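You operate a simulated robot arm through the tools that you are given. There is no shell and no other tool. Be economical: measure what you need, move in short steps, check, and stop when the job is done.

You are at the controls of a simulated two-armed robot. One attempt, no reset.

JOB
On the top of the test bench, fold the white cloth in half, so that its two long edges meet.

It is judged by the outcome, as a careful person would: the job done as asked, and still so three seconds after it is handed in. It fails if anything else is knocked over, pushed out of place, dropped, spilled or broken. Flat cloth is picked up by pressing the open fingertips on it (5 to 10 N) and closing them slowly along it; thin cloth reads only 2 to 8 mm in the jaws.

ROBOT AND FRAMES
Two 7-joint arms with two-finger grippers on one trunk, on a base that drives. Base frame: it is fixed to the floor where the robot stands at the start and does not move with it; the origin is under the middle of the robot, x ahead of it, y to its left, z up. Units: mm, rad, N and s.
The left shoulder is at the start at [78, 151, 963], the right one opposite. With the tool pointing down near the work surface each hand reaches from about 280 to 800 mm from the robot's upright axis, wherever it stands, measured 20 degrees to its own side. Places, roughly: top of the test bench [700, 300, 800]. Payload 2.54 kg a hand.
The TCP of each hand is the grasp point between the finger pads, 30 mm short of the fingertips. In the tool frame z runs along the fingers and y along their closing line. Largest opening 116 mm; the body of the gripper starts 95 mm behind the TCP.
Orientation is that of the tool frame in the base frame, as [roll, pitch, yaw] about the fixed x, y, z axes, in that order (R = Rz(yaw) Ry(pitch) Rx(roll)). With the fingers straight down and closing along the base's y, the tool's x points along the base's -x, its y along +y and its z along -z.

CONTROLS
- The arms move only by the tool arm_command. It takes "left_rows", "right_rows" or both (then of equal length, played together; a hand with none holds still); each is a list of rows, each a list of 7 numbers: the shift along the tool's x, y, z in mm, then the turn, a rotation vector about the tool's x, y, z in rad, then the gripper command, from -1 (shut) to 1 (fully open), values between in proportion. In form: [[dx, dy, dz, rx, ry, rz, fingers], ...]. A call has 1 to 10 rows; each row shifts and turns the commanded pose from where the row before left it, along the tool's axes as they then stand. Rows are played at 5 a second. More than 50 mm and 0.15 rad between two rows, or a gripper value outside its range, and nothing of the call is played. A pose out of reach is approached as far as the arm can. The call stops where the force on the tool passes 40 N (or 10 N more than at its start, if that is more) or the arm is blocked; 0.2 s more then pass. The fingers move at their own pace (about 72 mm/s each) and stop on an object; they squeeze with about 40 N. The grip force told is the motor's: it shows also when the fingers shut on nothing. Time passes only in rows, and 0.2 s behind the last, so rows that do not move let the fingers close. It gives the time, the measured TCP pose, the force on the tool (base axes), the opening and the grip force at its end, in the units of the frame above (readings bear some noise), with the torque about the TCP (base axes, N m) and any sound that the robot's microphone picked up.
- Cameras (640 x 400 px; columns grow to the right, rows downward): "scene" is now at [153.8, -36.8, 1109.2]; the picture's right is [-0.39, -0.92, 0.00], its down [-0.26, 0.11, -0.96] and it looks along [0.88, -0.37, -0.29] (base axes); focal length 280 px, centre (320, 200). "left" rides on the left gripper at [69, 15, -122] in its tool frame; the picture's right is [-0.22, 0.98, 0.00], its down [-0.83, -0.18, -0.53] and it looks along [-0.52, -0.12, 0.85] (tool axes); focal length 251 px, centre (320, 200). "right" rides on the right gripper at [69, -15, -122] in its tool frame; the picture's right is [0.21, 0.98, 0.00], its down [-0.83, 0.18, -0.53] and it looks along [-0.52, 0.12, 0.85] (tool axes); focal length 251 px, centre (320, 200). There is no depth. A picture from a camera that has moved, and an enlarged one, comes with that camera's place and axes in the base frame and with its lens.
- capture(camera): a new picture of that camera. The clock stands still meanwhile.
- raise_lower(by): slides the trunk up (or, below 0, down) by that many mm; the arms and the scene camera ride with it, the base frame stays. It gives what a move gives, with no picture.
- steer(legs): drives the robot by 1 to 6 legs, each [ahead, left, turn to the left] in mm, mm and rad, along the robot's own axes; the way and the turn of a leg run together, so that a leg with both is an arc; at most 1500 mm and 3.142 rad a leg. The arms and the cameras ride along, it lands a little off, and it stops where it bumps. It gives what a move gives.
- pan_tilt(pan, tilt): turns the head with the scene camera to pan (to the left, within 1.396 rad either way) and tilt (down, from -0.506 to 1.204), counted from straight ahead of the robot. It gives what a move gives.
- inspect(camera, box): a new picture of the part [left, top, right, bottom] of that camera's present view, enlarged. The clock stands still meanwhile.
- close_job(): hands the job in; it is judged then, once.

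Work in short steps. Places have to be worked out from the pictures, the camera data and where the tool is seen: move nearer, look again, correct. Check each grasp and each placing, and mend what went wrong. You have 120 turns and 92 pictures in all, those below and enlarged ones among them. Open the grippers and draw the arms clear of the work before you hand the job in, unless the task says otherwise; then end with one line.

The tools are called after "Request:" by a JSON object that holds its "api" and its "payload". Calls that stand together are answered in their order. arm_command: Moves the arms, as the interface text tells. Its arguments: {"type":"object","properties":{"left_rows":{"type":"array"},"right_rows":{"type":"array"}},"required":[]} The other tools are called the same way: raise_lower (by) slides the trunk up or down; steer (legs) drives the base; pan_tilt (pan, tilt) turns the head that bears the scene camera; capture (camera) takes a picture; inspect (camera, box) takes an enlarged picture of a part of a camera's view; close_job () hands the job in.

At the start:

```text
t: 0.0
left_position: [481.5, 33.2, 1042.6]
left_ee_rot: [-3.142, -0.001, -3.14]
left_force: [0.1, 0.1, 0.8]
left_moment: [0.0, 0.0, 0.01]
left_opening: 116.0
left_gripper_force: 0.0
right_position: [349.1, -332.7, 988.9]
right_ee_rot: [-3.14, -0.002, 3.14]
right_force: [-0.3, -0.8, -0.3]
right_moment: [-0.03, 0.0, 0.05]
right_opening: 116.1
right_gripper_force: 0.2
trunk travel left (down, up): [-200.0, 89.0]
robot x, y, heading: [0.2, 3.3, -0.009]
head pan, tilt: [-0.398, 0.29]
```

scene: 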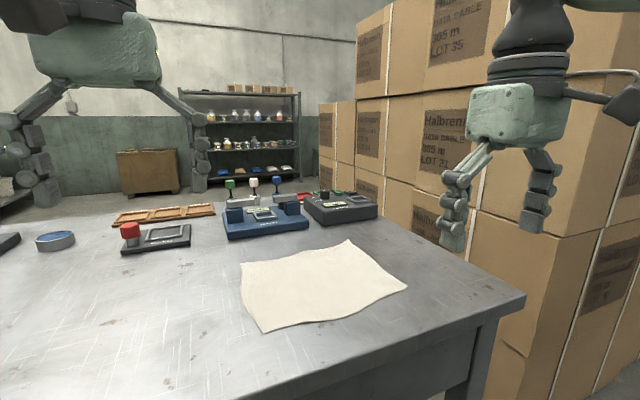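
right: 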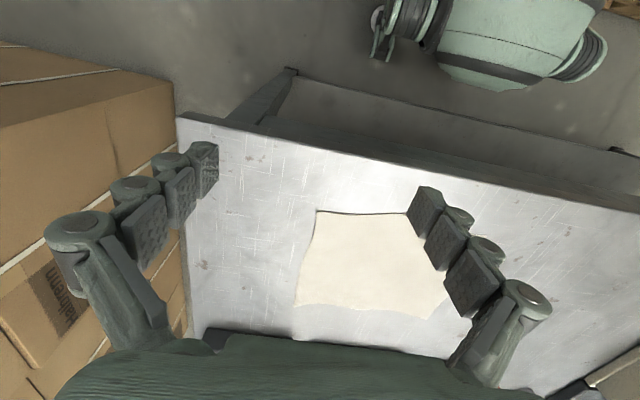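
left: 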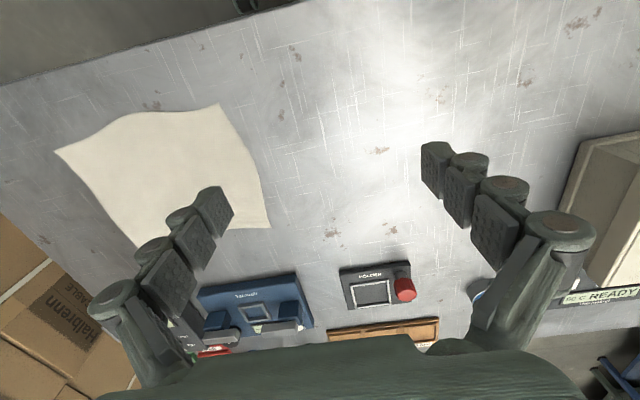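

The cloth looks to span about x 503–728, y −362…−90, with its long edges along y. The left hand would be at the limit of its reach, so I'll look to the right before shifting the base that way.

Request:
{"api": "pan_tilt", "payload": {"pan": -1.2, "tilt": 0.7}}

Request:
{"api": "capture", "payload": {"camera": "scene"}}

```text
t: 1.1
left_position: [481.5, 34.5, 1042.9]
left_ee_rot: [3.141, 0.0, -3.139]
left_force: [-0.1, -0.1, 0.0]
left_moment: [-0.02, 0.02, 0.0]
left_opening: 115.8
left_gripper_force: 0.1
right_position: [348.0, -331.8, 986.5]
right_ee_rot: [-3.142, 0.0, -3.141]
right_force: [-0.6, -1.4, -0.5]
right_moment: [-0.02, 0.01, -0.02]
right_opening: 116.0
right_gripper_force: 0.1
trunk travel left (down, up): [-200.0, 89.0]
robot x, y, heading: [0.6, -2.0, -0.003]
head pan, tilt: [-1.201, 0.7]
```

```text
88 pictures are left
camera scene: at [98.5, -79.8, 1072.1], right [-0.93, -0.36, 0.0], down [-0.23, 0.6, -0.77], along [0.28, -0.71, -0.64], focal length 280 px, centre (320, 200)
```

scene: 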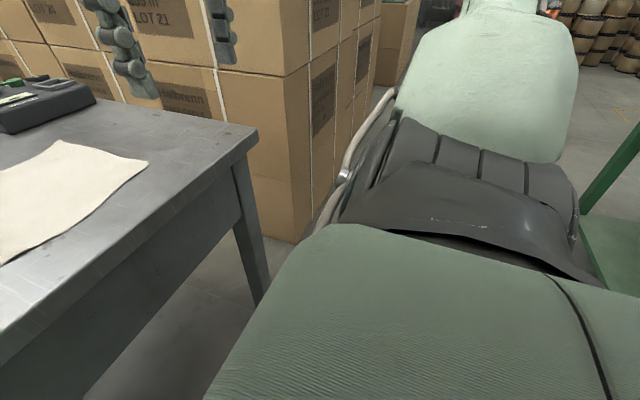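

The nearest box corner is around [570, −926], well clear. I'll bring both hands inward and up, then shift the base 160 mm to the right.

Request:
{"api": "steer", "payload": {"legs": [[0, -170, 0]]}}

Request:
{"api": "pan_tilt", "payload": {"pan": 0, "tilt": 0.6}}

Request:
{"api": "capture", "payload": {"camera": "scene"}}

Request:
{"api": "capture", "payload": {"camera": "right"}}

Request:
{"api": "capture", "payload": {"camera": "left"}}

```text
t: 3.4
left_position: [480.7, -135.0, 1043.1]
left_ee_rot: [3.141, -0.002, -3.136]
left_force: [0.2, 0.5, 0.5]
left_moment: [0.05, 0.0, 0.0]
left_opening: 116.0
left_gripper_force: 0.0
right_position: [350.5, -501.1, 988.9]
right_ee_rot: [3.14, 0.0, -3.137]
right_force: [-0.4, 0.0, 0.0]
right_moment: [-0.01, 0.04, 0.05]
right_opening: 115.9
right_gripper_force: 0.0
trunk travel left (down, up): [-200.0, 89.0]
robot x, y, heading: [0.4, -166.1, -0.0]
head pan, tilt: [-1.201, 0.7]
```

```text
t: 4.8
left_position: [480.6, -134.7, 1041.8]
left_ee_rot: [-3.141, 0.0, -3.138]
left_force: [0.0, -0.7, 0.2]
left_moment: [-0.01, 0.01, -0.04]
left_opening: 116.1
left_gripper_force: 0.0
right_position: [349.9, -500.5, 987.9]
right_ee_rot: [3.141, 0.001, -3.139]
right_force: [0.3, -0.3, 0.4]
right_moment: [-0.03, 0.05, 0.01]
right_opening: 116.2
right_gripper_force: 0.0
trunk travel left (down, up): [-200.0, 89.0]
robot x, y, heading: [2.2, -168.1, 0.004]
head pan, tilt: [0.0, 0.6]
```

```text
87 pictures are left
camera scene: at [156.4, -170.1, 1080.7], right [0.0, -1.0, 0.0], down [-0.56, 0.0, -0.83], along [0.83, 0.0, -0.56], focal length 280 px, centre (320, 200)
```

scene: 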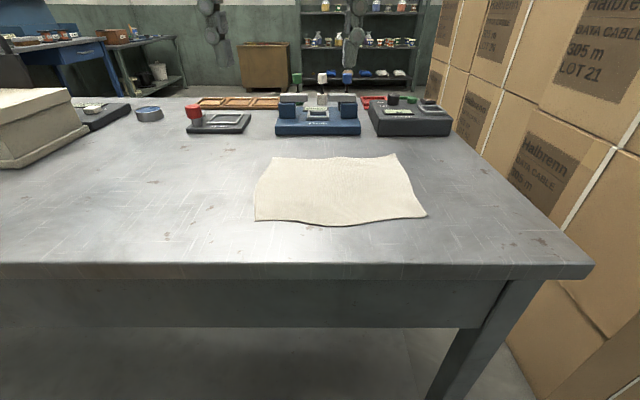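

```text
86 pictures are left
camera right: at [282.0, -515.8, 1110.5], right [-0.22, 0.98, 0.0], down [0.83, 0.18, 0.53], along [0.52, 0.12, -0.85], focal length 251 px, centre (320, 200)
```

right: 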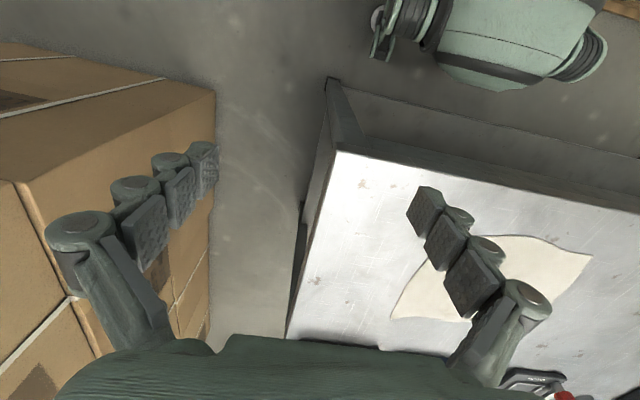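

```text
85 pictures are left
camera left: at [412.0, -119.6, 1164.9], right [0.21, 0.98, 0.0], down [0.83, -0.18, 0.53], along [0.52, -0.11, -0.85], focal length 251 px, centre (320, 200)
```

left: 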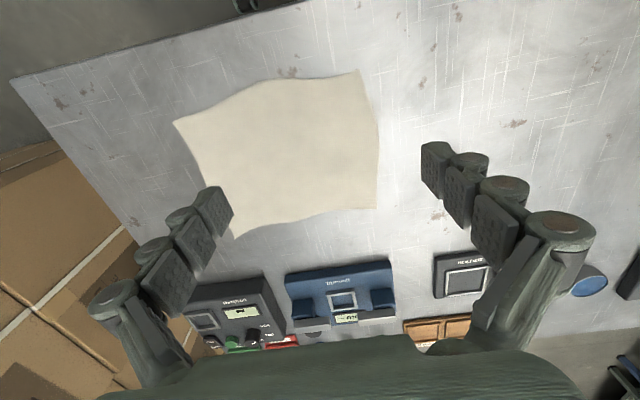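

Triangulating between cameras puts the table at about z 850. That gives cloth corners C(448,−81), B(455,−311), D(637,−80) and A(640,−311). I'll bring both hands above the near corners, jaws set to about 36 mm and closing along y.

Request:
{"api": "arm_command", "payload": {"left_rows": [[5, 5, 0, 0, 0, 0, -0.38], [5, 5, 0, 0, 0, 0, -0.38], [5, 5, 0, 0, 0, 0, -0.38], [5, 6, 10, 0, 0, 0, -0.38], [5, 6, 10, 0, 0, 0, -0.38], [0, 0, 30, 0, 0, 0, -0.38], [0, 0, 35, 0, 0, 0, -0.38], [0, 0, 35, 0, 0, 0, -0.38]], "right_rows": [[-22, 43, 0, 0, 0, 0, -0.38], [-22, 43, 0, 0, 0, 0, -0.38], [-22, 43, 0, 0, 0, 0, -0.38], [-22, 43, 0, 0, 0, 0, -0.38], [-22, 44, 0, 0, 0, 0, -0.38], [0, 0, 20, 0, 0, 0, -0.38], [0, 0, 25, 0, 0, 0, -0.38], [0, 0, 21, 0, 0, 0, -0.38]]}}

Request:
{"api": "capture", "payload": {"camera": "left"}}

Request:
{"api": "capture", "payload": {"camera": "right"}}

Request:
{"api": "capture", "payload": {"camera": "scene"}}

```text
t: 6.6
left_position: [458.0, -109.9, 922.0]
left_ee_rot: [-3.14, 0.001, -3.137]
left_force: [0.3, 0.3, -0.7]
left_moment: [0.0, 0.01, 0.0]
left_opening: 35.9
left_gripper_force: 0.1
right_position: [459.7, -283.9, 922.0]
right_ee_rot: [3.141, 0.001, -3.14]
right_force: [1.2, 0.0, -0.3]
right_moment: [0.01, 0.0, 0.0]
right_opening: 36.2
right_gripper_force: 0.1
trunk travel left (down, up): [-200.0, 89.0]
robot x, y, heading: [0.6, -172.6, 0.006]
head pan, tilt: [0.0, 0.6]
```

```text
84 pictures are left
camera left: at [389.1, -96.3, 1045.6], right [0.21, 0.98, 0.0], down [0.83, -0.18, 0.54], along [0.52, -0.11, -0.84], focal length 251 px, centre (320, 200)
```

left: 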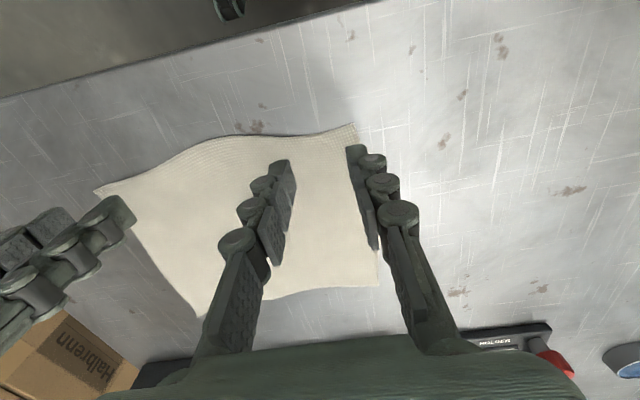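

```text
83 pictures are left
camera right: at [392.1, -298.0, 1044.9], right [-0.22, 0.98, 0.0], down [0.83, 0.18, 0.53], along [0.52, 0.12, -0.85], focal length 251 px, centre (320, 200)
```

right: 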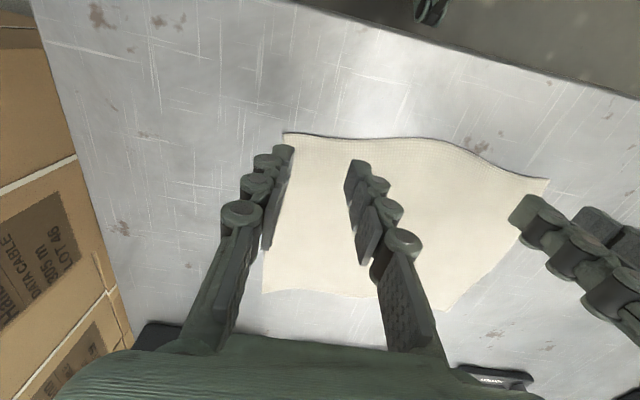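

```text
82 pictures are left
camera scene: at [156.6, -169.9, 1080.7], right [0.0, -1.0, 0.0], down [-0.57, 0.0, -0.82], along [0.82, 0.0, -0.57], focal length 280 px, centre (320, 200)
```

scene: 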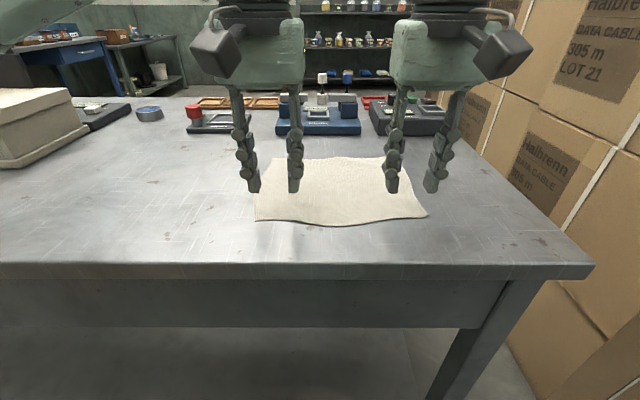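

The hands line up as computed. I'll shift each slightly so the fingers straddle the edge, then go down near contact.

Request:
{"api": "arm_command", "payload": {"left_rows": [[5, 0, 12, 0, 0, 0, -0.38], [0, 0, 12, 0, 0, 0, -0.38], [0, 0, 8, 0, 0, 0, -0.38], [0, 0, 4, 0, 0, 0, -0.38], [0, 0, 3, 0, 0, 0, -0.38]], "right_rows": [[2, 0, 12, 0, 0, 0, -0.38], [0, 0, 12, 0, 0, 0, -0.38], [0, 0, 8, 0, 0, 0, -0.38], [0, 0, 4, 0, 0, 0, -0.38], [0, 0, 3, 0, 0, 0, -0.38]]}}

```text
t: 7.8
left_position: [451.7, -107.6, 883.1]
left_ee_rot: [-3.14, -0.002, -3.136]
left_force: [0.8, 0.6, 0.6]
left_moment: [-0.02, 0.01, 0.0]
left_opening: 35.9
left_gripper_force: 0.1
right_position: [456.7, -285.4, 883.5]
right_ee_rot: [3.141, -0.002, -3.138]
right_force: [0.1, -0.1, 0.2]
right_moment: [0.01, -0.02, -0.02]
right_opening: 35.8
right_gripper_force: 0.0
trunk travel left (down, up): [-200.0, 89.0]
robot x, y, heading: [-0.7, -167.9, 0.006]
head pan, tilt: [0.0, 0.6]
```

No contact yet, so I'll creep down 3 mm more.

Request:
{"api": "arm_command", "payload": {"left_rows": [[0, 0, 1, 0, 0, 0, -0.38], [0, 0, 1, 0, 0, 0, -0.38], [0, 0, 1, 0, 0, 0, -0.38]], "right_rows": [[0, 0, 1, 0, 0, 0, -0.38], [0, 0, 1, 0, 0, 0, -0.38], [0, 0, 1, 0, 0, 0, -0.38]]}}

Request:
{"api": "capture", "payload": {"camera": "left"}}

```text
t: 8.6
left_position: [451.4, -107.2, 881.8]
left_ee_rot: [-3.139, 0.0, -3.136]
left_force: [0.3, -0.3, 0.9]
left_moment: [0.02, -0.03, 0.0]
left_opening: 35.9
left_gripper_force: 0.0
right_position: [458.1, -284.1, 881.2]
right_ee_rot: [3.141, 0.001, -3.138]
right_force: [0.9, -0.1, 8.3]
right_moment: [-0.05, -0.04, -0.01]
right_opening: 36.5
right_gripper_force: 0.6
trunk travel left (down, up): [-200.0, 89.0]
robot x, y, heading: [-0.2, -174.5, 0.005]
head pan, tilt: [0.0, 0.6]
```

```text
81 pictures are left
camera left: at [381.6, -92.4, 1003.5], right [0.21, 0.98, 0.0], down [0.83, -0.18, 0.54], along [0.52, -0.11, -0.84], focal length 251 px, centre (320, 200)
```

left: 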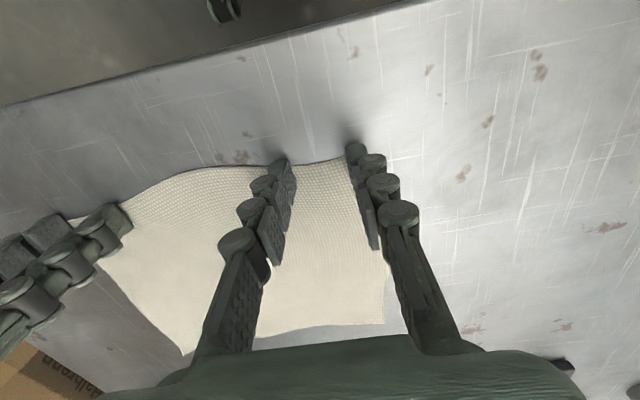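

The right hand presses at 8 N, and the left is just short of contact. I'll lower the left a little more.

Request:
{"api": "arm_command", "payload": {"left_rows": [[0, 0, 1, 0, 0, 0, -0.38], [0, 0, 0.5, 0, 0, 0, -0.38]]}}

```text
t: 9.2
left_position: [450.6, -108.4, 881.4]
left_ee_rot: [-3.139, 0.001, -3.137]
left_force: [0.0, 0.5, 6.8]
left_moment: [0.04, 0.0, 0.0]
left_opening: 36.5
left_gripper_force: 0.2
right_position: [456.6, -284.3, 880.5]
right_ee_rot: [-3.141, 0.001, -3.14]
right_force: [1.4, -1.2, 12.1]
right_moment: [-0.04, -0.1, -0.01]
right_opening: 36.6
right_gripper_force: 0.5
trunk travel left (down, up): [-200.0, 89.0]
robot x, y, heading: [-0.3, -171.9, 0.007]
head pan, tilt: [0.0, 0.6]
```

Both hands are in contact, the right a bit hard, so I'll ease it by 0.7 mm. Then I'll close both slowly along the cloth.

Request:
{"api": "arm_command", "payload": {"left_rows": [[0, 0, 0, 0, 0, 0, -0.44], [0, 0, 0, 0, 0, 0, -0.5], [0, 0, 0, 0, 0, 0, -0.56], [0, 0, 0, 0, 0, 0, -0.62], [0, 0, 0, 0, 0, 0, -0.68], [0, 0, 0, 0, 0, 0, -0.75], [0, 0, 0, 0, 0, 0, -0.82], [0, 0, 0, 0, 0, 0, -0.9], [0, 0, 0, 0, 0, 0, -1], [0, 0, 0, 0, 0, 0, -1]], "right_rows": [[0, 0, -0.7, 0, 0, 0, -0.44], [0, 0, 0, 0, 0, 0, -0.5], [0, 0, 0, 0, 0, 0, -0.56], [0, 0, 0, 0, 0, 0, -0.62], [0, 0, 0, 0, 0, 0, -0.68], [0, 0, 0, 0, 0, 0, -0.75], [0, 0, 0, 0, 0, 0, -0.82], [0, 0, 0, 0, 0, 0, -0.9], [0, 0, 0, 0, 0, 0, -1], [0, 0, 0, 0, 0, 0, -1]]}}

Request:
{"api": "capture", "payload": {"camera": "left"}}

Request:
{"api": "capture", "payload": {"camera": "right"}}

```text
t: 11.4
left_position: [451.3, -107.8, 880.9]
left_ee_rot: [3.141, 0.0, -3.138]
left_force: [0.1, -5.4, 0.1]
left_moment: [-0.16, -0.05, -0.02]
left_opening: 2.3
left_gripper_force: 32.6
right_position: [457.0, -283.9, 880.8]
right_ee_rot: [3.139, 0.0, -3.138]
right_force: [-1.1, 5.6, -0.2]
right_moment: [0.15, -0.01, 0.01]
right_opening: 1.7
right_gripper_force: 29.5
trunk travel left (down, up): [-200.0, 89.0]
robot x, y, heading: [-1.2, -166.8, 0.009]
head pan, tilt: [0.0, 0.6]
```

```text
80 pictures are left
camera left: at [381.8, -93.2, 1002.2], right [0.21, 0.98, 0.0], down [0.83, -0.18, 0.53], along [0.52, -0.11, -0.85], focal length 251 px, centre (320, 200)
```

left: 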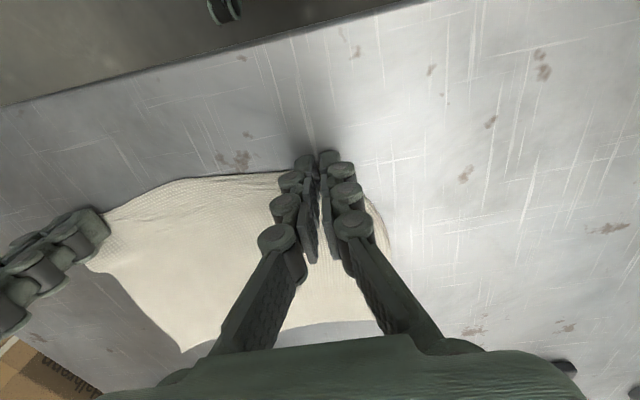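

```text
79 pictures are left
camera right: at [388.6, -299.7, 1003.4], right [-0.22, 0.98, 0.0], down [0.83, 0.18, 0.53], along [0.52, 0.12, -0.85], focal length 251 px, centre (320, 200)
```

right: 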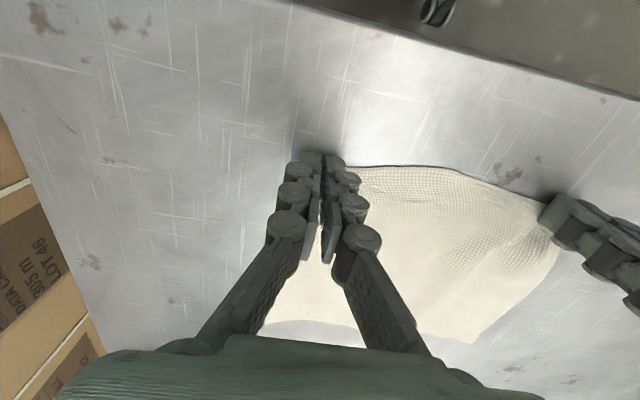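

The openings read 2.3 and 1.7 mm, so something may be held. I'll lift 30 mm to check.

Request:
{"api": "arm_command", "payload": {"left_rows": [[0, 0, -10, 0, 0, 0, -1], [0, 0, -10, 0, 0, 0, -1], [0, 0, -10, 0, 0, 0, -1], [0, 0, 0, 0, 0, 0, -1]], "right_rows": [[0, 0, -10, 0, 0, 0, -1], [0, 0, -10, 0, 0, 0, -1], [0, 0, -10, 0, 0, 0, -1], [0, 0, 0, 0, 0, 0, -1]]}}

Request:
{"api": "capture", "payload": {"camera": "scene"}}

Request:
{"api": "capture", "payload": {"camera": "left"}}

Request:
{"api": "capture", "payload": {"camera": "right"}}

```text
t: 12.4
left_position: [450.4, -107.1, 908.9]
left_ee_rot: [-3.141, 0.002, -3.134]
left_force: [-0.5, -0.5, -2.3]
left_moment: [-0.01, 0.01, -0.01]
left_opening: 4.8
left_gripper_force: 37.6
right_position: [456.7, -284.2, 910.7]
right_ee_rot: [3.141, 0.0, -3.139]
right_force: [0.8, 1.5, 1.8]
right_moment: [0.01, 0.05, -0.01]
right_opening: 1.1
right_gripper_force: 31.6
trunk travel left (down, up): [-200.0, 89.0]
robot x, y, heading: [1.7, -169.9, 0.007]
head pan, tilt: [0.0, 0.6]
```

```text
78 pictures are left
camera scene: at [156.4, -170.0, 1080.7], right [0.0, -1.0, 0.0], down [-0.56, 0.0, -0.83], along [0.83, 0.0, -0.56], focal length 280 px, centre (320, 200)
```

scene: 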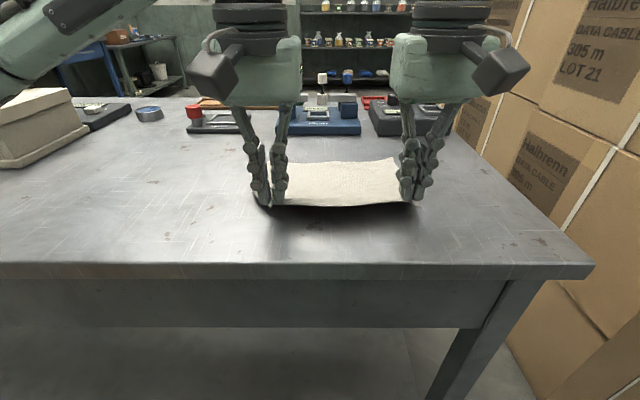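

```text
77 pictures are left
camera left: at [381.5, -93.3, 1031.9], right [0.21, 0.98, 0.0], down [0.83, -0.18, 0.53], along [0.52, -0.11, -0.85], focal length 251 px, centre (320, 200)
```

left: 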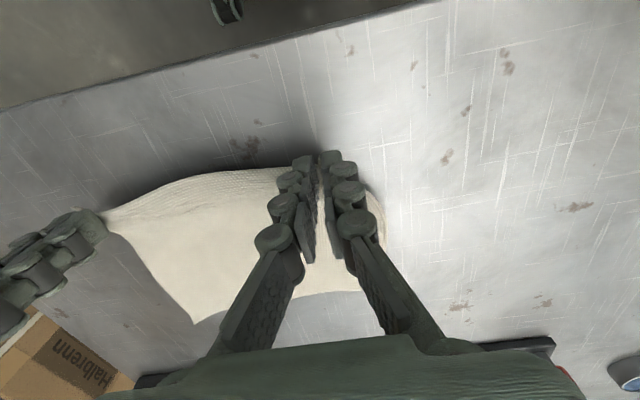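

```text
76 pictures are left
camera right: at [388.3, -298.9, 1034.1], right [-0.22, 0.98, 0.0], down [0.83, 0.18, 0.53], along [0.52, 0.12, -0.85], focal length 251 px, centre (320, 200)
```

right: 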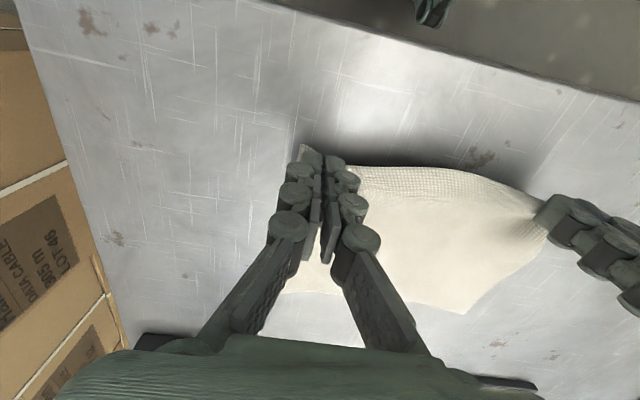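

Both seem to have lifted the near edge. I'll zoom in to confirm, since the right opening reads low.

Request:
{"api": "inspect", "payload": {"camera": "scene", "box": [230, 130, 450, 240]}}

```text
2.91 times, centred on (340, 185) of scene
camera zoom: at [156.4, -170.0, 1080.7], right [0.0, -1.0, 0.0], down [-0.56, 0.0, -0.83], along [0.83, 0.0, -0.56], focal length 815 px, centre (262, 244)
```

zoom: 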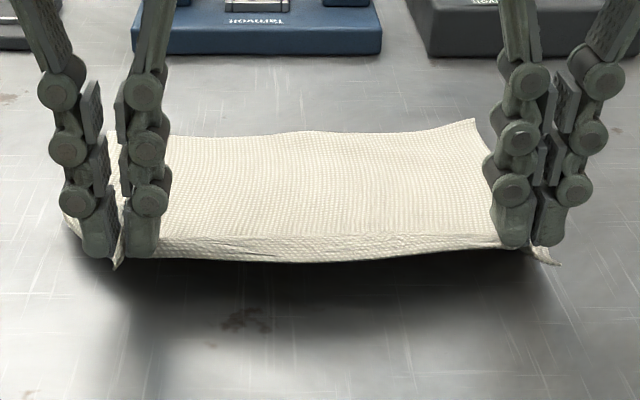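

Both grips hold. However, taking the near edge to the far side without rotating would tuck the hem under, and the devices leave no room there to tilt the hands. Folding far edge to near lets the fingers tip forward over free space instead, so I'll set this edge back down, spreading it as the jaws open.

Request:
{"api": "arm_command", "payload": {"left_rows": [[0, 0, 10, 0, 0, 0, -1], [0, 0, 10, 0, 0, 0, -1], [0, 0, 8.5, 0, 0, 0, -1], [0, 0, 0, 0, 0, 0, -0.85], [0, 0, 0, 0, 0, 0, -0.75], [0, 0, 0, 0, 0, 0, -0.65], [0, 0, 0, 0, 0, 0, -0.55], [0, 0, 0, 0, 0, 0, -0.45], [0, 0, 0, 0, 0, 0, -0.38], [0, 0, -10, 0, 0, 0, -0.38]], "right_rows": [[0, 0, 10, 0, 0, 0, -1], [0, 0, 10, 0, 0, 0, -1], [0, 0, 10, 0, 0, 0, -1], [0, 0, 0, 0, 0, 0, -0.85], [0, 0, 0, 0, 0, 0, -0.75], [0, 0, 0, 0, 0, 0, -0.65], [0, 0, 0, 0, 0, 0, -0.55], [0, 0, 0, 0, 0, 0, -0.45], [0, 0, 0, 0, 0, 0, -0.38], [0, 0, -10, 0, 0, 0, -0.38]]}}

Request:
{"api": "arm_command", "payload": {"left_rows": [[0, 0, -30, 0, 0, 0, -0.38], [0, 0, -40, 0, 0, 0, -0.38], [0, 0, -40, 0, 0, 0, -0.38]], "right_rows": [[0, 0, -30, 0, 0, 0, -0.38], [0, 0, -40, 0, 0, 0, -0.38], [0, 0, -40, 0, 0, 0, -0.38]]}}

Request:
{"api": "capture", "payload": {"camera": "scene"}}

Request:
{"api": "capture", "payload": {"camera": "left"}}

Request:
{"api": "capture", "payload": {"camera": "right"}}

```text
t: 14.6
left_position: [451.1, -108.0, 890.5]
left_ee_rot: [-3.141, 0.002, -3.137]
left_force: [0.1, 0.7, -0.1]
left_moment: [-0.01, -0.04, 0.0]
left_opening: 35.9
left_gripper_force: 0.0
right_position: [456.5, -284.0, 889.1]
right_ee_rot: [-3.141, 0.0, -3.139]
right_force: [0.0, -1.1, -0.6]
right_moment: [-0.01, 0.02, 0.0]
right_opening: 35.9
right_gripper_force: 0.1
trunk travel left (down, up): [-200.0, 89.0]
robot x, y, heading: [2.3, -171.4, 0.001]
head pan, tilt: [0.0, 0.6]
```

```text
t: 15.4
left_position: [449.8, -108.5, 1000.5]
left_ee_rot: [-3.14, -0.001, -3.136]
left_force: [-0.6, 0.5, 0.3]
left_moment: [0.03, -0.03, 0.0]
left_opening: 36.1
left_gripper_force: 0.1
right_position: [457.3, -285.0, 1000.4]
right_ee_rot: [-3.141, 0.0, -3.138]
right_force: [-0.2, -0.5, -1.2]
right_moment: [0.01, 0.0, 0.01]
right_opening: 35.9
right_gripper_force: 0.0
trunk travel left (down, up): [-200.0, 89.0]
robot x, y, heading: [2.6, -170.0, 0.007]
head pan, tilt: [0.0, 0.6]
```

```text
74 pictures are left
camera scene: at [156.1, -170.1, 1080.6], right [0.0, -1.0, 0.0], down [-0.56, 0.0, -0.83], along [0.83, 0.0, -0.56], focal length 280 px, centre (320, 200)
```

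scene: 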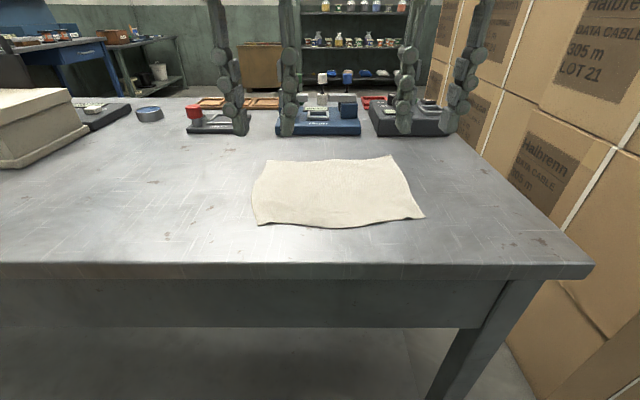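

```text
73 pictures are left
camera left: at [380.6, -94.0, 1122.9], right [0.21, 0.98, 0.0], down [0.83, -0.18, 0.53], along [0.52, -0.11, -0.85], focal length 251 px, centre (320, 200)
```

left: 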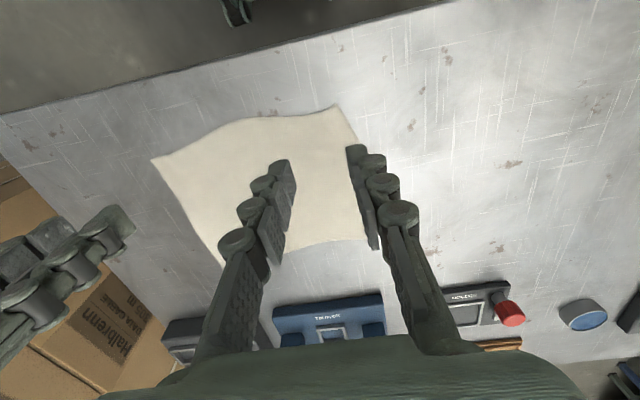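

```text
72 pictures are left
camera right: at [389.8, -299.6, 1123.5], right [-0.22, 0.98, 0.0], down [0.83, 0.18, 0.53], along [0.52, 0.12, -0.85], focal length 251 px, centre (320, 200)
```

right: 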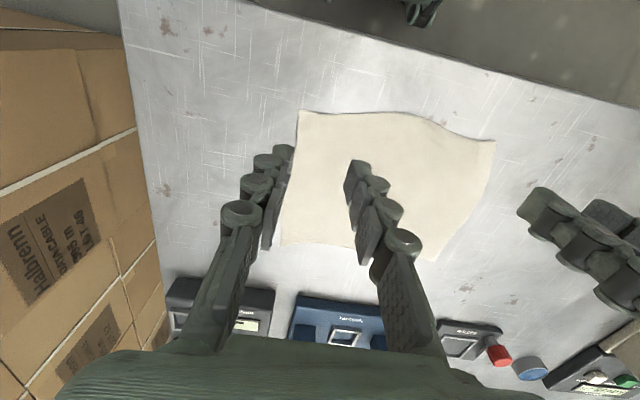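

The cloth went back nearly as it was. I'll back the base 90 mm so the final tipped-forward pose has room, then look again from above the far edge.

Request:
{"api": "steer", "payload": {"legs": [[-90, 0, 0]]}}

Request:
{"api": "arm_command", "payload": {"left_rows": [[-45, 0, 0, 0, 0, 0, -0.38], [-45, 0, 0, 0, 0, 0, -0.38], [-45, 0, 10, 0, 0, 0, -0.38], [-45, 0, 10, 0, 0, 0, -0.38], [-40, 0, 10, 0, 0, 0, -0.38], [-20, 0, 10, 0, 0, 0, -0.38], [0, 0, 20, 0, 0, 0, -0.38]], "right_rows": [[-45, 0, 0, 0, 0, 0, -0.38], [-45, 0, 0, 0, 0, 0, -0.38], [-45, 0, 10, 0, 0, 0, -0.38], [-45, 0, 10, 0, 0, 0, -0.38], [-45, 0, 10, 0, 0, 0, -0.38], [-25, 0, 10, 0, 0, 0, -0.38], [0, 0, 20, 0, 0, 0, -0.38]]}}

Request:
{"api": "capture", "payload": {"camera": "left"}}

Request:
{"api": "capture", "payload": {"camera": "right"}}

```text
t: 16.5
left_position: [360.5, -109.9, 1001.7]
left_ee_rot: [3.141, 0.001, -3.14]
left_force: [-0.6, 0.9, 0.9]
left_moment: [-0.03, -0.02, 0.01]
left_opening: 35.9
left_gripper_force: 0.1
right_position: [368.1, -286.0, 999.5]
right_ee_rot: [3.141, 0.0, -3.14]
right_force: [0.4, -0.1, 0.9]
right_moment: [0.0, -0.02, 0.0]
right_opening: 36.0
right_gripper_force: 0.1
trunk travel left (down, up): [-200.0, 89.0]
robot x, y, heading: [-90.4, -171.7, 0.001]
head pan, tilt: [0.0, 0.6]
```

```text
t: 18.1
left_position: [602.8, -108.4, 939.3]
left_ee_rot: [-3.14, 0.002, -3.14]
left_force: [-0.2, 0.6, -0.1]
left_moment: [-0.05, 0.0, 0.0]
left_opening: 35.9
left_gripper_force: 0.1
right_position: [518.3, -370.3, 959.9]
right_ee_rot: [3.142, 0.002, -3.139]
right_force: [-0.5, 0.1, -0.5]
right_moment: [0.01, -0.01, 0.0]
right_opening: 35.9
right_gripper_force: 0.0
right hand out of reach, approached as far as the arm can: row 2, 3, 4, 5, 6
trunk travel left (down, up): [-200.0, 89.0]
robot x, y, heading: [-86.3, -166.9, 0.005]
head pan, tilt: [0.0, 0.6]
```

```text
71 pictures are left
camera left: at [533.3, -93.6, 1062.1], right [0.21, 0.98, 0.0], down [0.83, -0.18, 0.53], along [0.52, -0.11, -0.84], focal length 251 px, centre (320, 200)
```

left: 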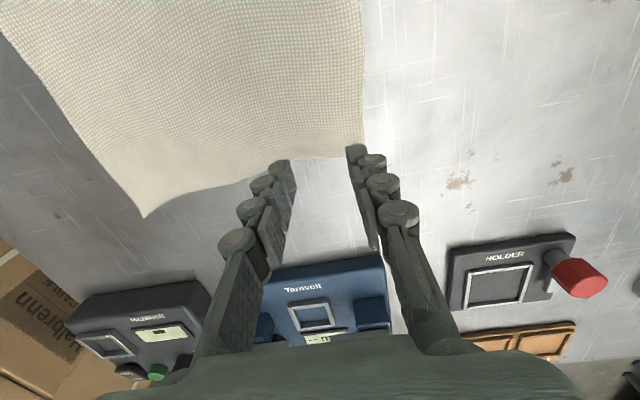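

```text
70 pictures are left
camera right: at [450.7, -384.9, 1082.8], right [-0.22, 0.98, 0.0], down [0.82, 0.18, 0.53], along [0.52, 0.12, -0.84], focal length 251 px, centre (320, 200)
```

right: 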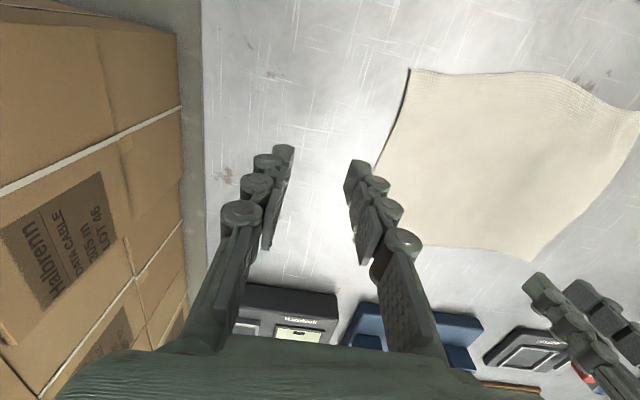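

The right arm got stuck short of its pose. The far corners are D(628,−75) and A(645,−303), so I'll try bringing the right hand to its corner.

Request:
{"api": "arm_command", "payload": {"right_rows": [[-5, 30, 0, 0, 0, 0, -0.38], [-15, 30, 0, 0, 0, 0, -0.38], [-25, 25, 0, 0, 0, 0, -0.38], [-35, 9, 0, 0, 0, 0, -0.38], [-38, 0, 0, 0, 0, 0, -0.38]]}}

```text
t: 19.3
left_position: [602.3, -109.8, 939.8]
left_ee_rot: [3.141, -0.001, -3.141]
left_force: [0.1, 0.5, -1.2]
left_moment: [0.01, 0.04, -0.02]
left_opening: 36.1
left_gripper_force: 0.0
right_position: [540.6, -378.1, 945.1]
right_ee_rot: [3.14, 0.0, -3.141]
right_force: [1.2, -0.7, -0.9]
right_moment: [0.0, 0.01, 0.01]
right_opening: 36.0
right_gripper_force: 0.0
right hand out of reach, approached as far as the arm can: row 1, 2, 3, 4, 5
trunk travel left (down, up): [-200.0, 89.0]
robot x, y, heading: [-83.8, -170.9, -0.002]
head pan, tilt: [0.0, 0.6]
```

The commanded pose may now run ahead of the real one. I'll pull the right hand back in small steps to see where it settles, and lift the left hand.

Request:
{"api": "arm_command", "payload": {"right_rows": [[40, -20, -10, 0, 0, 0, -0.38], [40, -20, -10, 0, 0, 0, -0.38], [40, -20, -10, 0, 0, 0, -0.38]], "left_rows": [[30, 0, -20, 0, 0, 0, -0.38], [30, 0, -20, 0, 0, 0, -0.38], [30, 0, -20, 0, 0, 0, -0.38]]}}

Request:
{"api": "pan_tilt", "payload": {"pan": -0.3, "tilt": 0.3}}

Request:
{"api": "capture", "payload": {"camera": "scene"}}

```text
t: 20.1
left_position: [509.6, -110.9, 1003.4]
left_ee_rot: [-3.142, 0.001, -3.137]
left_force: [0.1, 0.5, 0.5]
left_moment: [0.03, -0.06, -0.02]
left_opening: 36.2
left_gripper_force: 0.0
right_position: [417.8, -435.0, 976.0]
right_ee_rot: [3.14, 0.001, -3.141]
right_force: [0.0, -0.2, -0.5]
right_moment: [0.04, -0.02, -0.01]
right_opening: 36.2
right_gripper_force: 0.1
trunk travel left (down, up): [-200.0, 89.0]
robot x, y, heading: [-91.2, -168.8, 0.007]
head pan, tilt: [0.0, 0.6]
```

```text
t: 20.9
left_position: [509.5, -110.3, 1002.4]
left_ee_rot: [-3.14, 0.0, 3.141]
left_force: [0.2, 0.3, 0.0]
left_moment: [0.01, -0.01, 0.01]
left_opening: 35.7
left_gripper_force: 0.0
right_position: [420.7, -434.3, 976.1]
right_ee_rot: [-3.141, 0.002, -3.139]
right_force: [-0.2, -0.1, 0.5]
right_moment: [0.01, 0.01, 0.01]
right_opening: 36.0
right_gripper_force: 0.0
trunk travel left (down, up): [-200.0, 89.0]
robot x, y, heading: [-86.4, -170.1, 0.0]
head pan, tilt: [-0.3, 0.3]
```

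```text
69 pictures are left
camera scene: at [68.5, -198.1, 1108.1], right [-0.29, -0.96, 0.0], down [-0.28, 0.09, -0.96], along [0.91, -0.28, -0.3], focal length 280 px, centre (320, 200)
```

scene: 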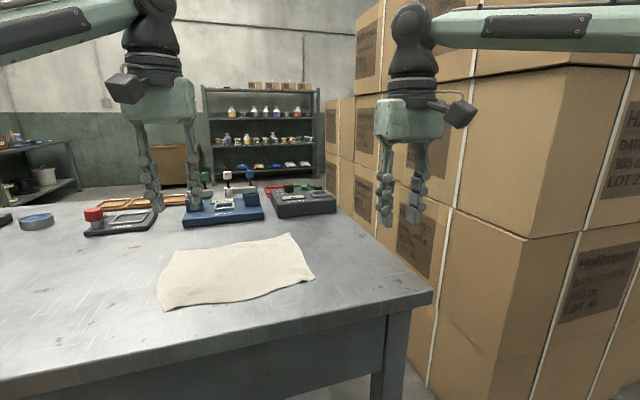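

The right arm is limited when reaching far forward near the midline. I'll drive forward 85 and left 110 so the right hand works more to its own side, then retry.

Request:
{"api": "steer", "payload": {"legs": [[85, 110, 0]]}}

Request:
{"api": "arm_command", "payload": {"right_rows": [[-30, -10, 0, 0, 0, 0, -0.38], [-30, 0, 0, 0, 0, 0, -0.38], [-30, 15, 0, 0, 0, 0, -0.38], [-20, 30, 0, 0, 0, 0, -0.38], [-20, 10, 0, 0, 0, 0, -0.38]]}}

```text
t: 22.6
left_position: [594.3, 2.6, 1002.6]
left_ee_rot: [-3.142, -0.001, -3.138]
left_force: [0.8, 0.3, 0.2]
left_moment: [0.0, 0.04, 0.0]
left_opening: 35.8
left_gripper_force: 0.0
right_position: [503.5, -320.4, 975.4]
right_ee_rot: [-3.141, 0.002, -3.138]
right_force: [-0.3, 0.1, -0.6]
right_moment: [-0.05, -0.01, 0.05]
right_opening: 36.1
right_gripper_force: 0.1
trunk travel left (down, up): [-200.0, 89.0]
robot x, y, heading: [-6.2, -60.5, 0.005]
head pan, tilt: [-0.3, 0.3]
```

```text
t: 23.8
left_position: [593.5, 2.0, 1002.2]
left_ee_rot: [3.141, -0.003, -3.137]
left_force: [1.4, -0.7, -0.6]
left_moment: [-0.01, 0.04, 0.0]
left_opening: 36.2
left_gripper_force: 0.1
right_position: [621.5, -280.1, 972.6]
right_ee_rot: [-3.139, -0.002, -3.131]
right_force: [1.0, -0.2, 0.0]
right_moment: [0.01, 0.03, 0.01]
right_opening: 35.9
right_gripper_force: 0.0
right hand out of reach, approached as far as the arm can: row 5
trunk travel left (down, up): [-200.0, 89.0]
robot x, y, heading: [-6.2, -60.6, 0.007]
head pan, tilt: [-0.3, 0.3]
```

It almost reaches. I'll drive 40 mm further ahead, then lower the right hand over its corner and bring the left hand in.

Request:
{"api": "steer", "payload": {"legs": [[45, 0, 0]]}}

Request:
{"api": "arm_command", "payload": {"right_rows": [[4, 0, 10, 0, 0, 0, -0.38], [4, 0, 10, 0, 0, 0, -0.38], [4, 0, 10, 0, 0, 0, -0.38], [4, 0, 10, 0, 0, 0, -0.38], [4, 0, 10, 0, 0, 0, -0.38], [4, 0, 10, 0, 0, 0, -0.38]], "left_rows": [[5, -25, 10, 0, 0, 0, -0.38], [5, -25, 10, 0, 0, 0, -0.38], [5, -25, 20, 0, 0, 0, -0.38], [0, -25, 20, 0, 0, 0, -0.38], [0, -2, 20, 0, 0, 0, -0.38], [0, 0, 10, 0, 0, 0, -0.38]]}}

Request:
{"api": "capture", "payload": {"camera": "left"}}

Request:
{"api": "capture", "payload": {"camera": "right"}}

```text
t: 24.7
left_position: [639.5, 3.0, 1002.4]
left_ee_rot: [-3.141, 0.001, -3.135]
left_force: [-0.3, -0.3, 0.1]
left_moment: [0.0, 0.01, -0.02]
left_opening: 35.9
left_gripper_force: 0.1
right_position: [664.6, -276.5, 972.6]
right_ee_rot: [-3.138, 0.0, -3.129]
right_force: [-0.1, -0.4, -0.2]
right_moment: [0.0, 0.0, -0.01]
right_opening: 36.1
right_gripper_force: 0.1
trunk travel left (down, up): [-200.0, 89.0]
robot x, y, heading: [38.4, -57.4, 0.005]
head pan, tilt: [-0.3, 0.3]
```

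```text
t: 26.1
left_position: [625.5, -99.7, 913.2]
left_ee_rot: [-3.139, 0.0, -3.137]
left_force: [0.5, 0.3, 0.0]
left_moment: [0.01, 0.0, 0.0]
left_opening: 35.8
left_gripper_force: 0.1
right_position: [641.5, -277.9, 915.2]
right_ee_rot: [-3.139, 0.002, -3.13]
right_force: [0.2, -0.2, 0.1]
right_moment: [0.01, -0.01, 0.03]
right_opening: 36.0
right_gripper_force: 0.0
trunk travel left (down, up): [-200.0, 89.0]
robot x, y, heading: [41.0, -57.5, 0.004]
head pan, tilt: [-0.3, 0.3]
```

```text
68 pictures are left
camera left: at [556.6, -84.7, 1035.0], right [0.21, 0.98, 0.0], down [0.83, -0.18, 0.53], along [0.52, -0.11, -0.84], focal length 251 px, centre (320, 200)
```

left: 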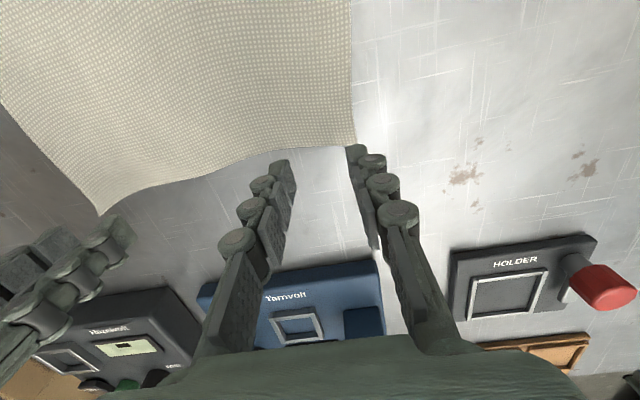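

```text
67 pictures are left
camera right: at [573.2, -292.3, 1037.5], right [-0.23, 0.97, 0.0], down [0.82, 0.19, 0.53], along [0.52, 0.12, -0.85], focal length 251 px, centre (320, 200)
```

right: 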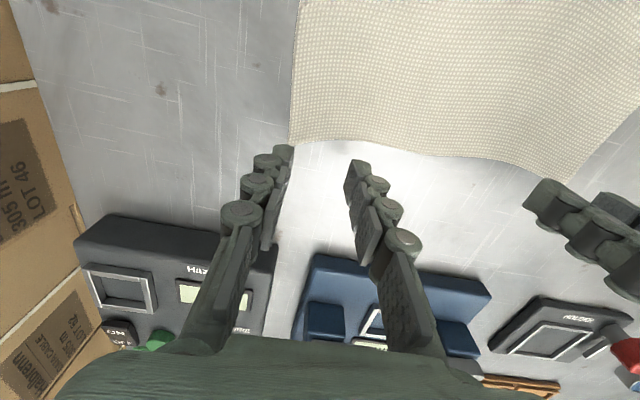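

The far edge is near x 624 under the left hand and 639 under the right. I'll move 6–8 mm inside it and descend close to contact.

Request:
{"api": "arm_command", "payload": {"left_rows": [[8, 1, 10, 0, 0, 0, -0.38], [0, 0, 10, 0, 0, 0, -0.38], [0, 0, 8, 0, 0, 0, -0.38], [0, 0, 2, 0, 0, 0, -0.38]], "right_rows": [[9, 5, 12, 0, 0, 0, -0.38], [0, 0, 10, 0, 0, 0, -0.38], [0, 0, 8, 0, 0, 0, -0.38], [0, 0, 2, 0, 0, 0, -0.38]]}}

Request:
{"api": "arm_command", "payload": {"left_rows": [[0, 0, 0.7, 0, 0, 0, -0.38], [0, 0, 0.7, 0, 0, 0, -0.38]], "right_rows": [[0, 0, 0.7, 0, 0, 0, -0.38], [0, 0, 0.7, 0, 0, 0, -0.38]]}}

```text
t: 27.1
left_position: [616.4, -98.4, 883.1]
left_ee_rot: [-3.139, 0.001, -3.134]
left_force: [-0.2, 0.6, 0.0]
left_moment: [-0.01, -0.01, 0.01]
left_opening: 36.0
left_gripper_force: 0.0
right_position: [631.9, -274.2, 882.0]
right_ee_rot: [-3.139, 0.002, -3.129]
right_force: [-0.4, -0.2, 4.1]
right_moment: [0.02, 0.03, 0.0]
right_opening: 36.2
right_gripper_force: 0.0
trunk travel left (down, up): [-200.0, 89.0]
robot x, y, heading: [39.5, -62.6, 0.003]
head pan, tilt: [-0.3, 0.3]
```

```text
t: 27.7
left_position: [615.9, -97.7, 882.0]
left_ee_rot: [-3.139, 0.002, -3.136]
left_force: [-0.6, 0.4, -0.7]
left_moment: [-0.01, 0.01, -0.03]
left_opening: 36.4
left_gripper_force: 0.1
right_position: [633.1, -273.8, 881.2]
right_ee_rot: [-3.139, 0.006, -3.13]
right_force: [1.6, -0.7, 13.1]
right_moment: [-0.1, 0.0, -0.03]
right_opening: 36.9
right_gripper_force: 0.3
trunk travel left (down, up): [-200.0, 89.0]
robot x, y, heading: [35.1, -59.9, 0.004]
head pan, tilt: [-0.3, 0.3]
```

The right hand is at 13 N, so I'll ease it 0.5 mm and lower the left hand until it makes contact.

Request:
{"api": "arm_command", "payload": {"left_rows": [[0, 0, 0.8, 0, 0, 0, -0.38], [0, 0, 0.5, 0, 0, 0, -0.38]], "right_rows": [[0, 0, -0.5, 0, 0, 0, -0.38], [0, 0, 0, 0, 0, 0, -0.38]]}}

Request:
{"api": "capture", "payload": {"camera": "left"}}

Request:
{"api": "capture", "payload": {"camera": "right"}}

```text
t: 28.3
left_position: [616.3, -97.7, 880.4]
left_ee_rot: [-3.139, 0.004, -3.136]
left_force: [0.5, -0.4, 7.6]
left_moment: [0.05, -0.01, -0.01]
left_opening: 36.2
left_gripper_force: 0.1
right_position: [633.2, -272.9, 880.8]
right_ee_rot: [-3.141, 0.001, -3.129]
right_force: [2.0, -0.4, 9.6]
right_moment: [-0.01, -0.02, 0.01]
right_opening: 36.4
right_gripper_force: 0.5
trunk travel left (down, up): [-200.0, 89.0]
robot x, y, heading: [38.9, -63.1, 0.005]
head pan, tilt: [-0.3, 0.3]
```

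```text
66 pictures are left
camera left: at [546.7, -83.1, 1003.1], right [0.21, 0.98, 0.0], down [0.83, -0.18, 0.54], along [0.52, -0.11, -0.84], focal length 251 px, centre (320, 200)
```

left: 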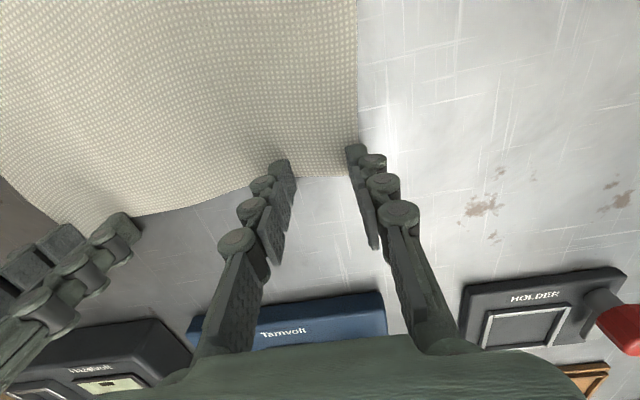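

```text
65 pictures are left
camera right: at [563.7, -288.5, 1003.7], right [-0.23, 0.97, 0.0], down [0.82, 0.19, 0.54], along [0.52, 0.12, -0.84], focal length 251 px, centre (320, 200)
```

right: 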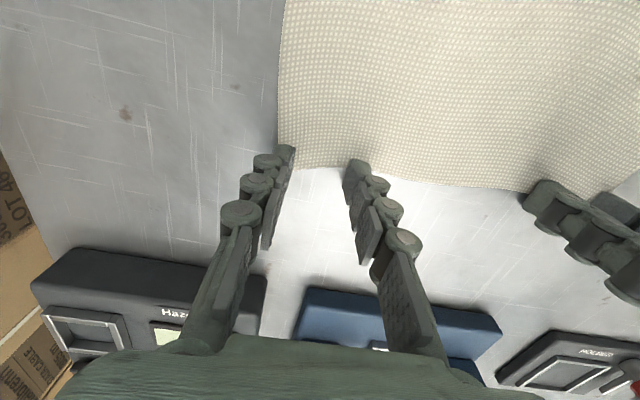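

Both hands press at 7–10 N with their fingers straddling the far edge. Now I'll close slowly.

Request:
{"api": "arm_command", "payload": {"left_rows": [[0, 0, 0, 0, 0, 0, -0.44], [0, 0, 0, 0, 0, 0, -0.5], [0, 0, 0, 0, 0, 0, -0.56], [0, 0, 0, 0, 0, 0, -0.62], [0, 0, 0, 0, 0, 0, -0.68], [0, 0, 0, 0, 0, 0, -0.75], [0, 0, 0, 0, 0, 0, -0.82], [0, 0, 0, 0, 0, 0, -0.9], [0, 0, 0, 0, 0, 0, -1], [0, 0, 0, 0, 0, 0, -1]], "right_rows": [[0, 0, 0, 0, 0, 0, -0.44], [0, 0, 0, 0, 0, 0, -0.5], [0, 0, 0, 0, 0, 0, -0.56], [0, 0, 0, 0, 0, 0, -0.62], [0, 0, 0, 0, 0, 0, -0.68], [0, 0, 0, 0, 0, 0, -0.75], [0, 0, 0, 0, 0, 0, -0.82], [0, 0, 0, 0, 0, 0, -0.9], [0, 0, 0, 0, 0, 0, -1], [0, 0, 0, 0, 0, 0, -1]]}}

Request:
{"api": "arm_command", "payload": {"left_rows": [[0, 0, -10, 0, 0, 0, -1], [0, 0, -10, 0, 0, 0, -1], [0, 0, -10, 0, 0, 0, -1], [0, 0, 0, 0, 0, 0, -1]], "right_rows": [[0, 0, -10, 0, 0, 0, -1], [0, 0, -10, 0, 0, 0, -1], [0, 0, -10, 0, 0, 0, -1], [0, 0, 0, 0, 0, 0, -1]]}}

Request:
{"api": "capture", "payload": {"camera": "left"}}

Request:
{"api": "capture", "payload": {"camera": "right"}}

Request:
{"api": "capture", "payload": {"camera": "scene"}}

```text
t: 30.5
left_position: [617.5, -98.1, 879.1]
left_ee_rot: [-3.142, -0.001, -3.134]
left_force: [-0.9, 0.2, 1.3]
left_moment: [0.03, -0.08, 0.0]
left_opening: 4.3
left_gripper_force: 39.2
right_position: [632.8, -272.9, 880.7]
right_ee_rot: [-3.139, 0.001, -3.129]
right_force: [-0.8, -0.2, 0.1]
right_moment: [0.01, 0.0, 0.0]
right_opening: 0.3
right_gripper_force: 28.5
trunk travel left (down, up): [-200.0, 89.0]
robot x, y, heading: [42.3, -59.6, 0.006]
head pan, tilt: [-0.3, 0.3]
```

```text
t: 31.5
left_position: [617.9, -99.3, 910.6]
left_ee_rot: [3.14, -0.001, -3.134]
left_force: [-0.5, 0.2, 0.9]
left_moment: [0.01, -0.01, -0.01]
left_opening: 3.4
left_gripper_force: 30.7
right_position: [631.4, -271.9, 910.8]
right_ee_rot: [-3.142, 0.0, -3.129]
right_force: [0.4, 0.2, 0.1]
right_moment: [0.02, 0.01, 0.01]
right_opening: 0.0
right_gripper_force: 28.7
trunk travel left (down, up): [-200.0, 89.0]
robot x, y, heading: [38.8, -59.7, 0.004]
head pan, tilt: [-0.3, 0.3]
```

```text
64 pictures are left
camera left: at [548.7, -84.1, 1031.4], right [0.21, 0.98, 0.0], down [0.83, -0.18, 0.53], along [0.52, -0.11, -0.85], focal length 251 px, centre (320, 200)
```

left: 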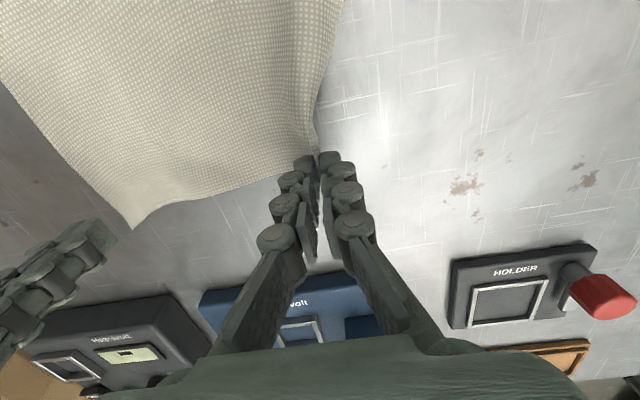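

```text
63 pictures are left
camera right: at [563.5, -287.0, 1033.2], right [-0.23, 0.97, 0.0], down [0.82, 0.19, 0.53], along [0.52, 0.12, -0.85], focal length 251 px, centre (320, 200)
```

right: 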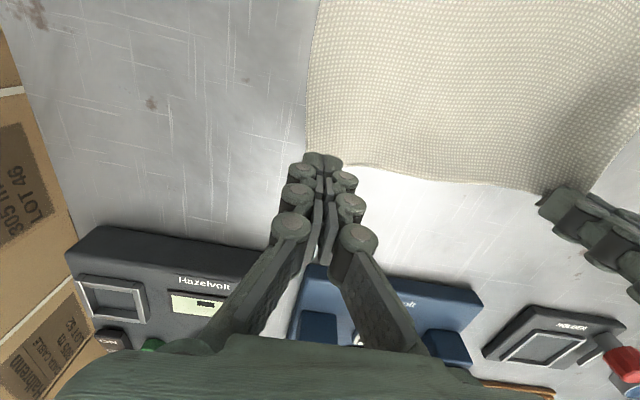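

```text
62 pictures are left
camera scene: at [196.4, -86.4, 1108.2], right [-0.29, -0.96, 0.0], down [-0.28, 0.09, -0.96], along [0.91, -0.28, -0.3], focal length 280 px, centre (320, 200)
```

scene: 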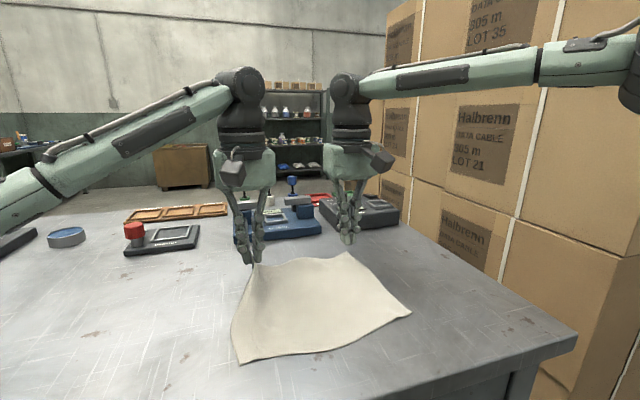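

The left hand holds but the right slipped off. I'll keep the left where it is, reopen the right, move it 8 mm further inside and 16 mm left, and press again.

Request:
{"api": "arm_command", "payload": {"right_rows": [[8, 8, 0, 0, 0, 0, -0.38], [0, 8, 0, 0, 0, 0, -0.38], [0, 0, 10, 0, 0, 0, -0.38], [0, 0, 10, 0, 0, 0, -0.38], [0, 0, 8, 0, 0, 0, -0.38], [0, 0, 1.3, 0, 0, 0, -0.38], [0, 0, 0.7, 0, 0, 0, -0.38]], "left_rows": [[0, 0, 0, 0, 0, 0, -1], [0, 0, 0, 0, 0, 0, -1], [0, 0, 0, 0, 0, 0, -1], [0, 0, 0, 0, 0, 0, -1], [0, 0, 0, 0, 0, 0, -1], [0, 0, 0, 0, 0, 0, -1], [0, 0, 0, 0, 0, 0, -1]]}}

Request:
{"api": "capture", "payload": {"camera": "right"}}

```text
t: 33.1
left_position: [616.9, -98.7, 909.4]
left_ee_rot: [3.139, 0.002, -3.135]
left_force: [-0.3, -0.6, 1.9]
left_moment: [0.04, 0.01, 0.02]
left_opening: 0.7
left_gripper_force: 26.3
right_position: [624.9, -259.2, 881.7]
right_ee_rot: [-3.14, 0.004, -3.129]
right_force: [0.5, -0.7, 7.1]
right_moment: [-0.01, -0.04, -0.02]
right_opening: 36.4
right_gripper_force: 0.0
trunk travel left (down, up): [-200.0, 89.0]
robot x, y, heading: [41.4, -65.2, 0.008]
head pan, tilt: [-0.3, 0.3]
```

```text
61 pictures are left
camera right: at [556.3, -272.7, 1003.8], right [-0.23, 0.97, 0.0], down [0.82, 0.19, 0.54], along [0.52, 0.12, -0.84], focal length 251 px, centre (320, 200)
```

right: 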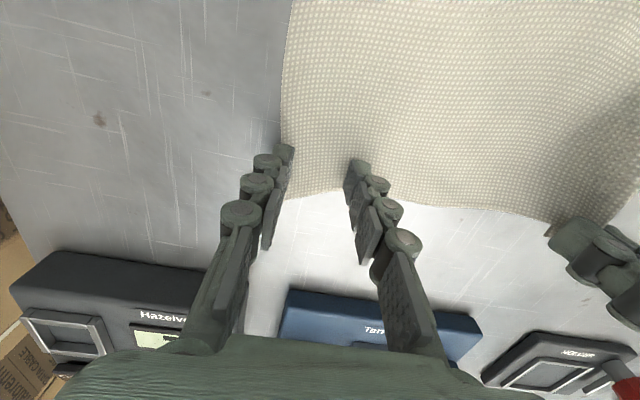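

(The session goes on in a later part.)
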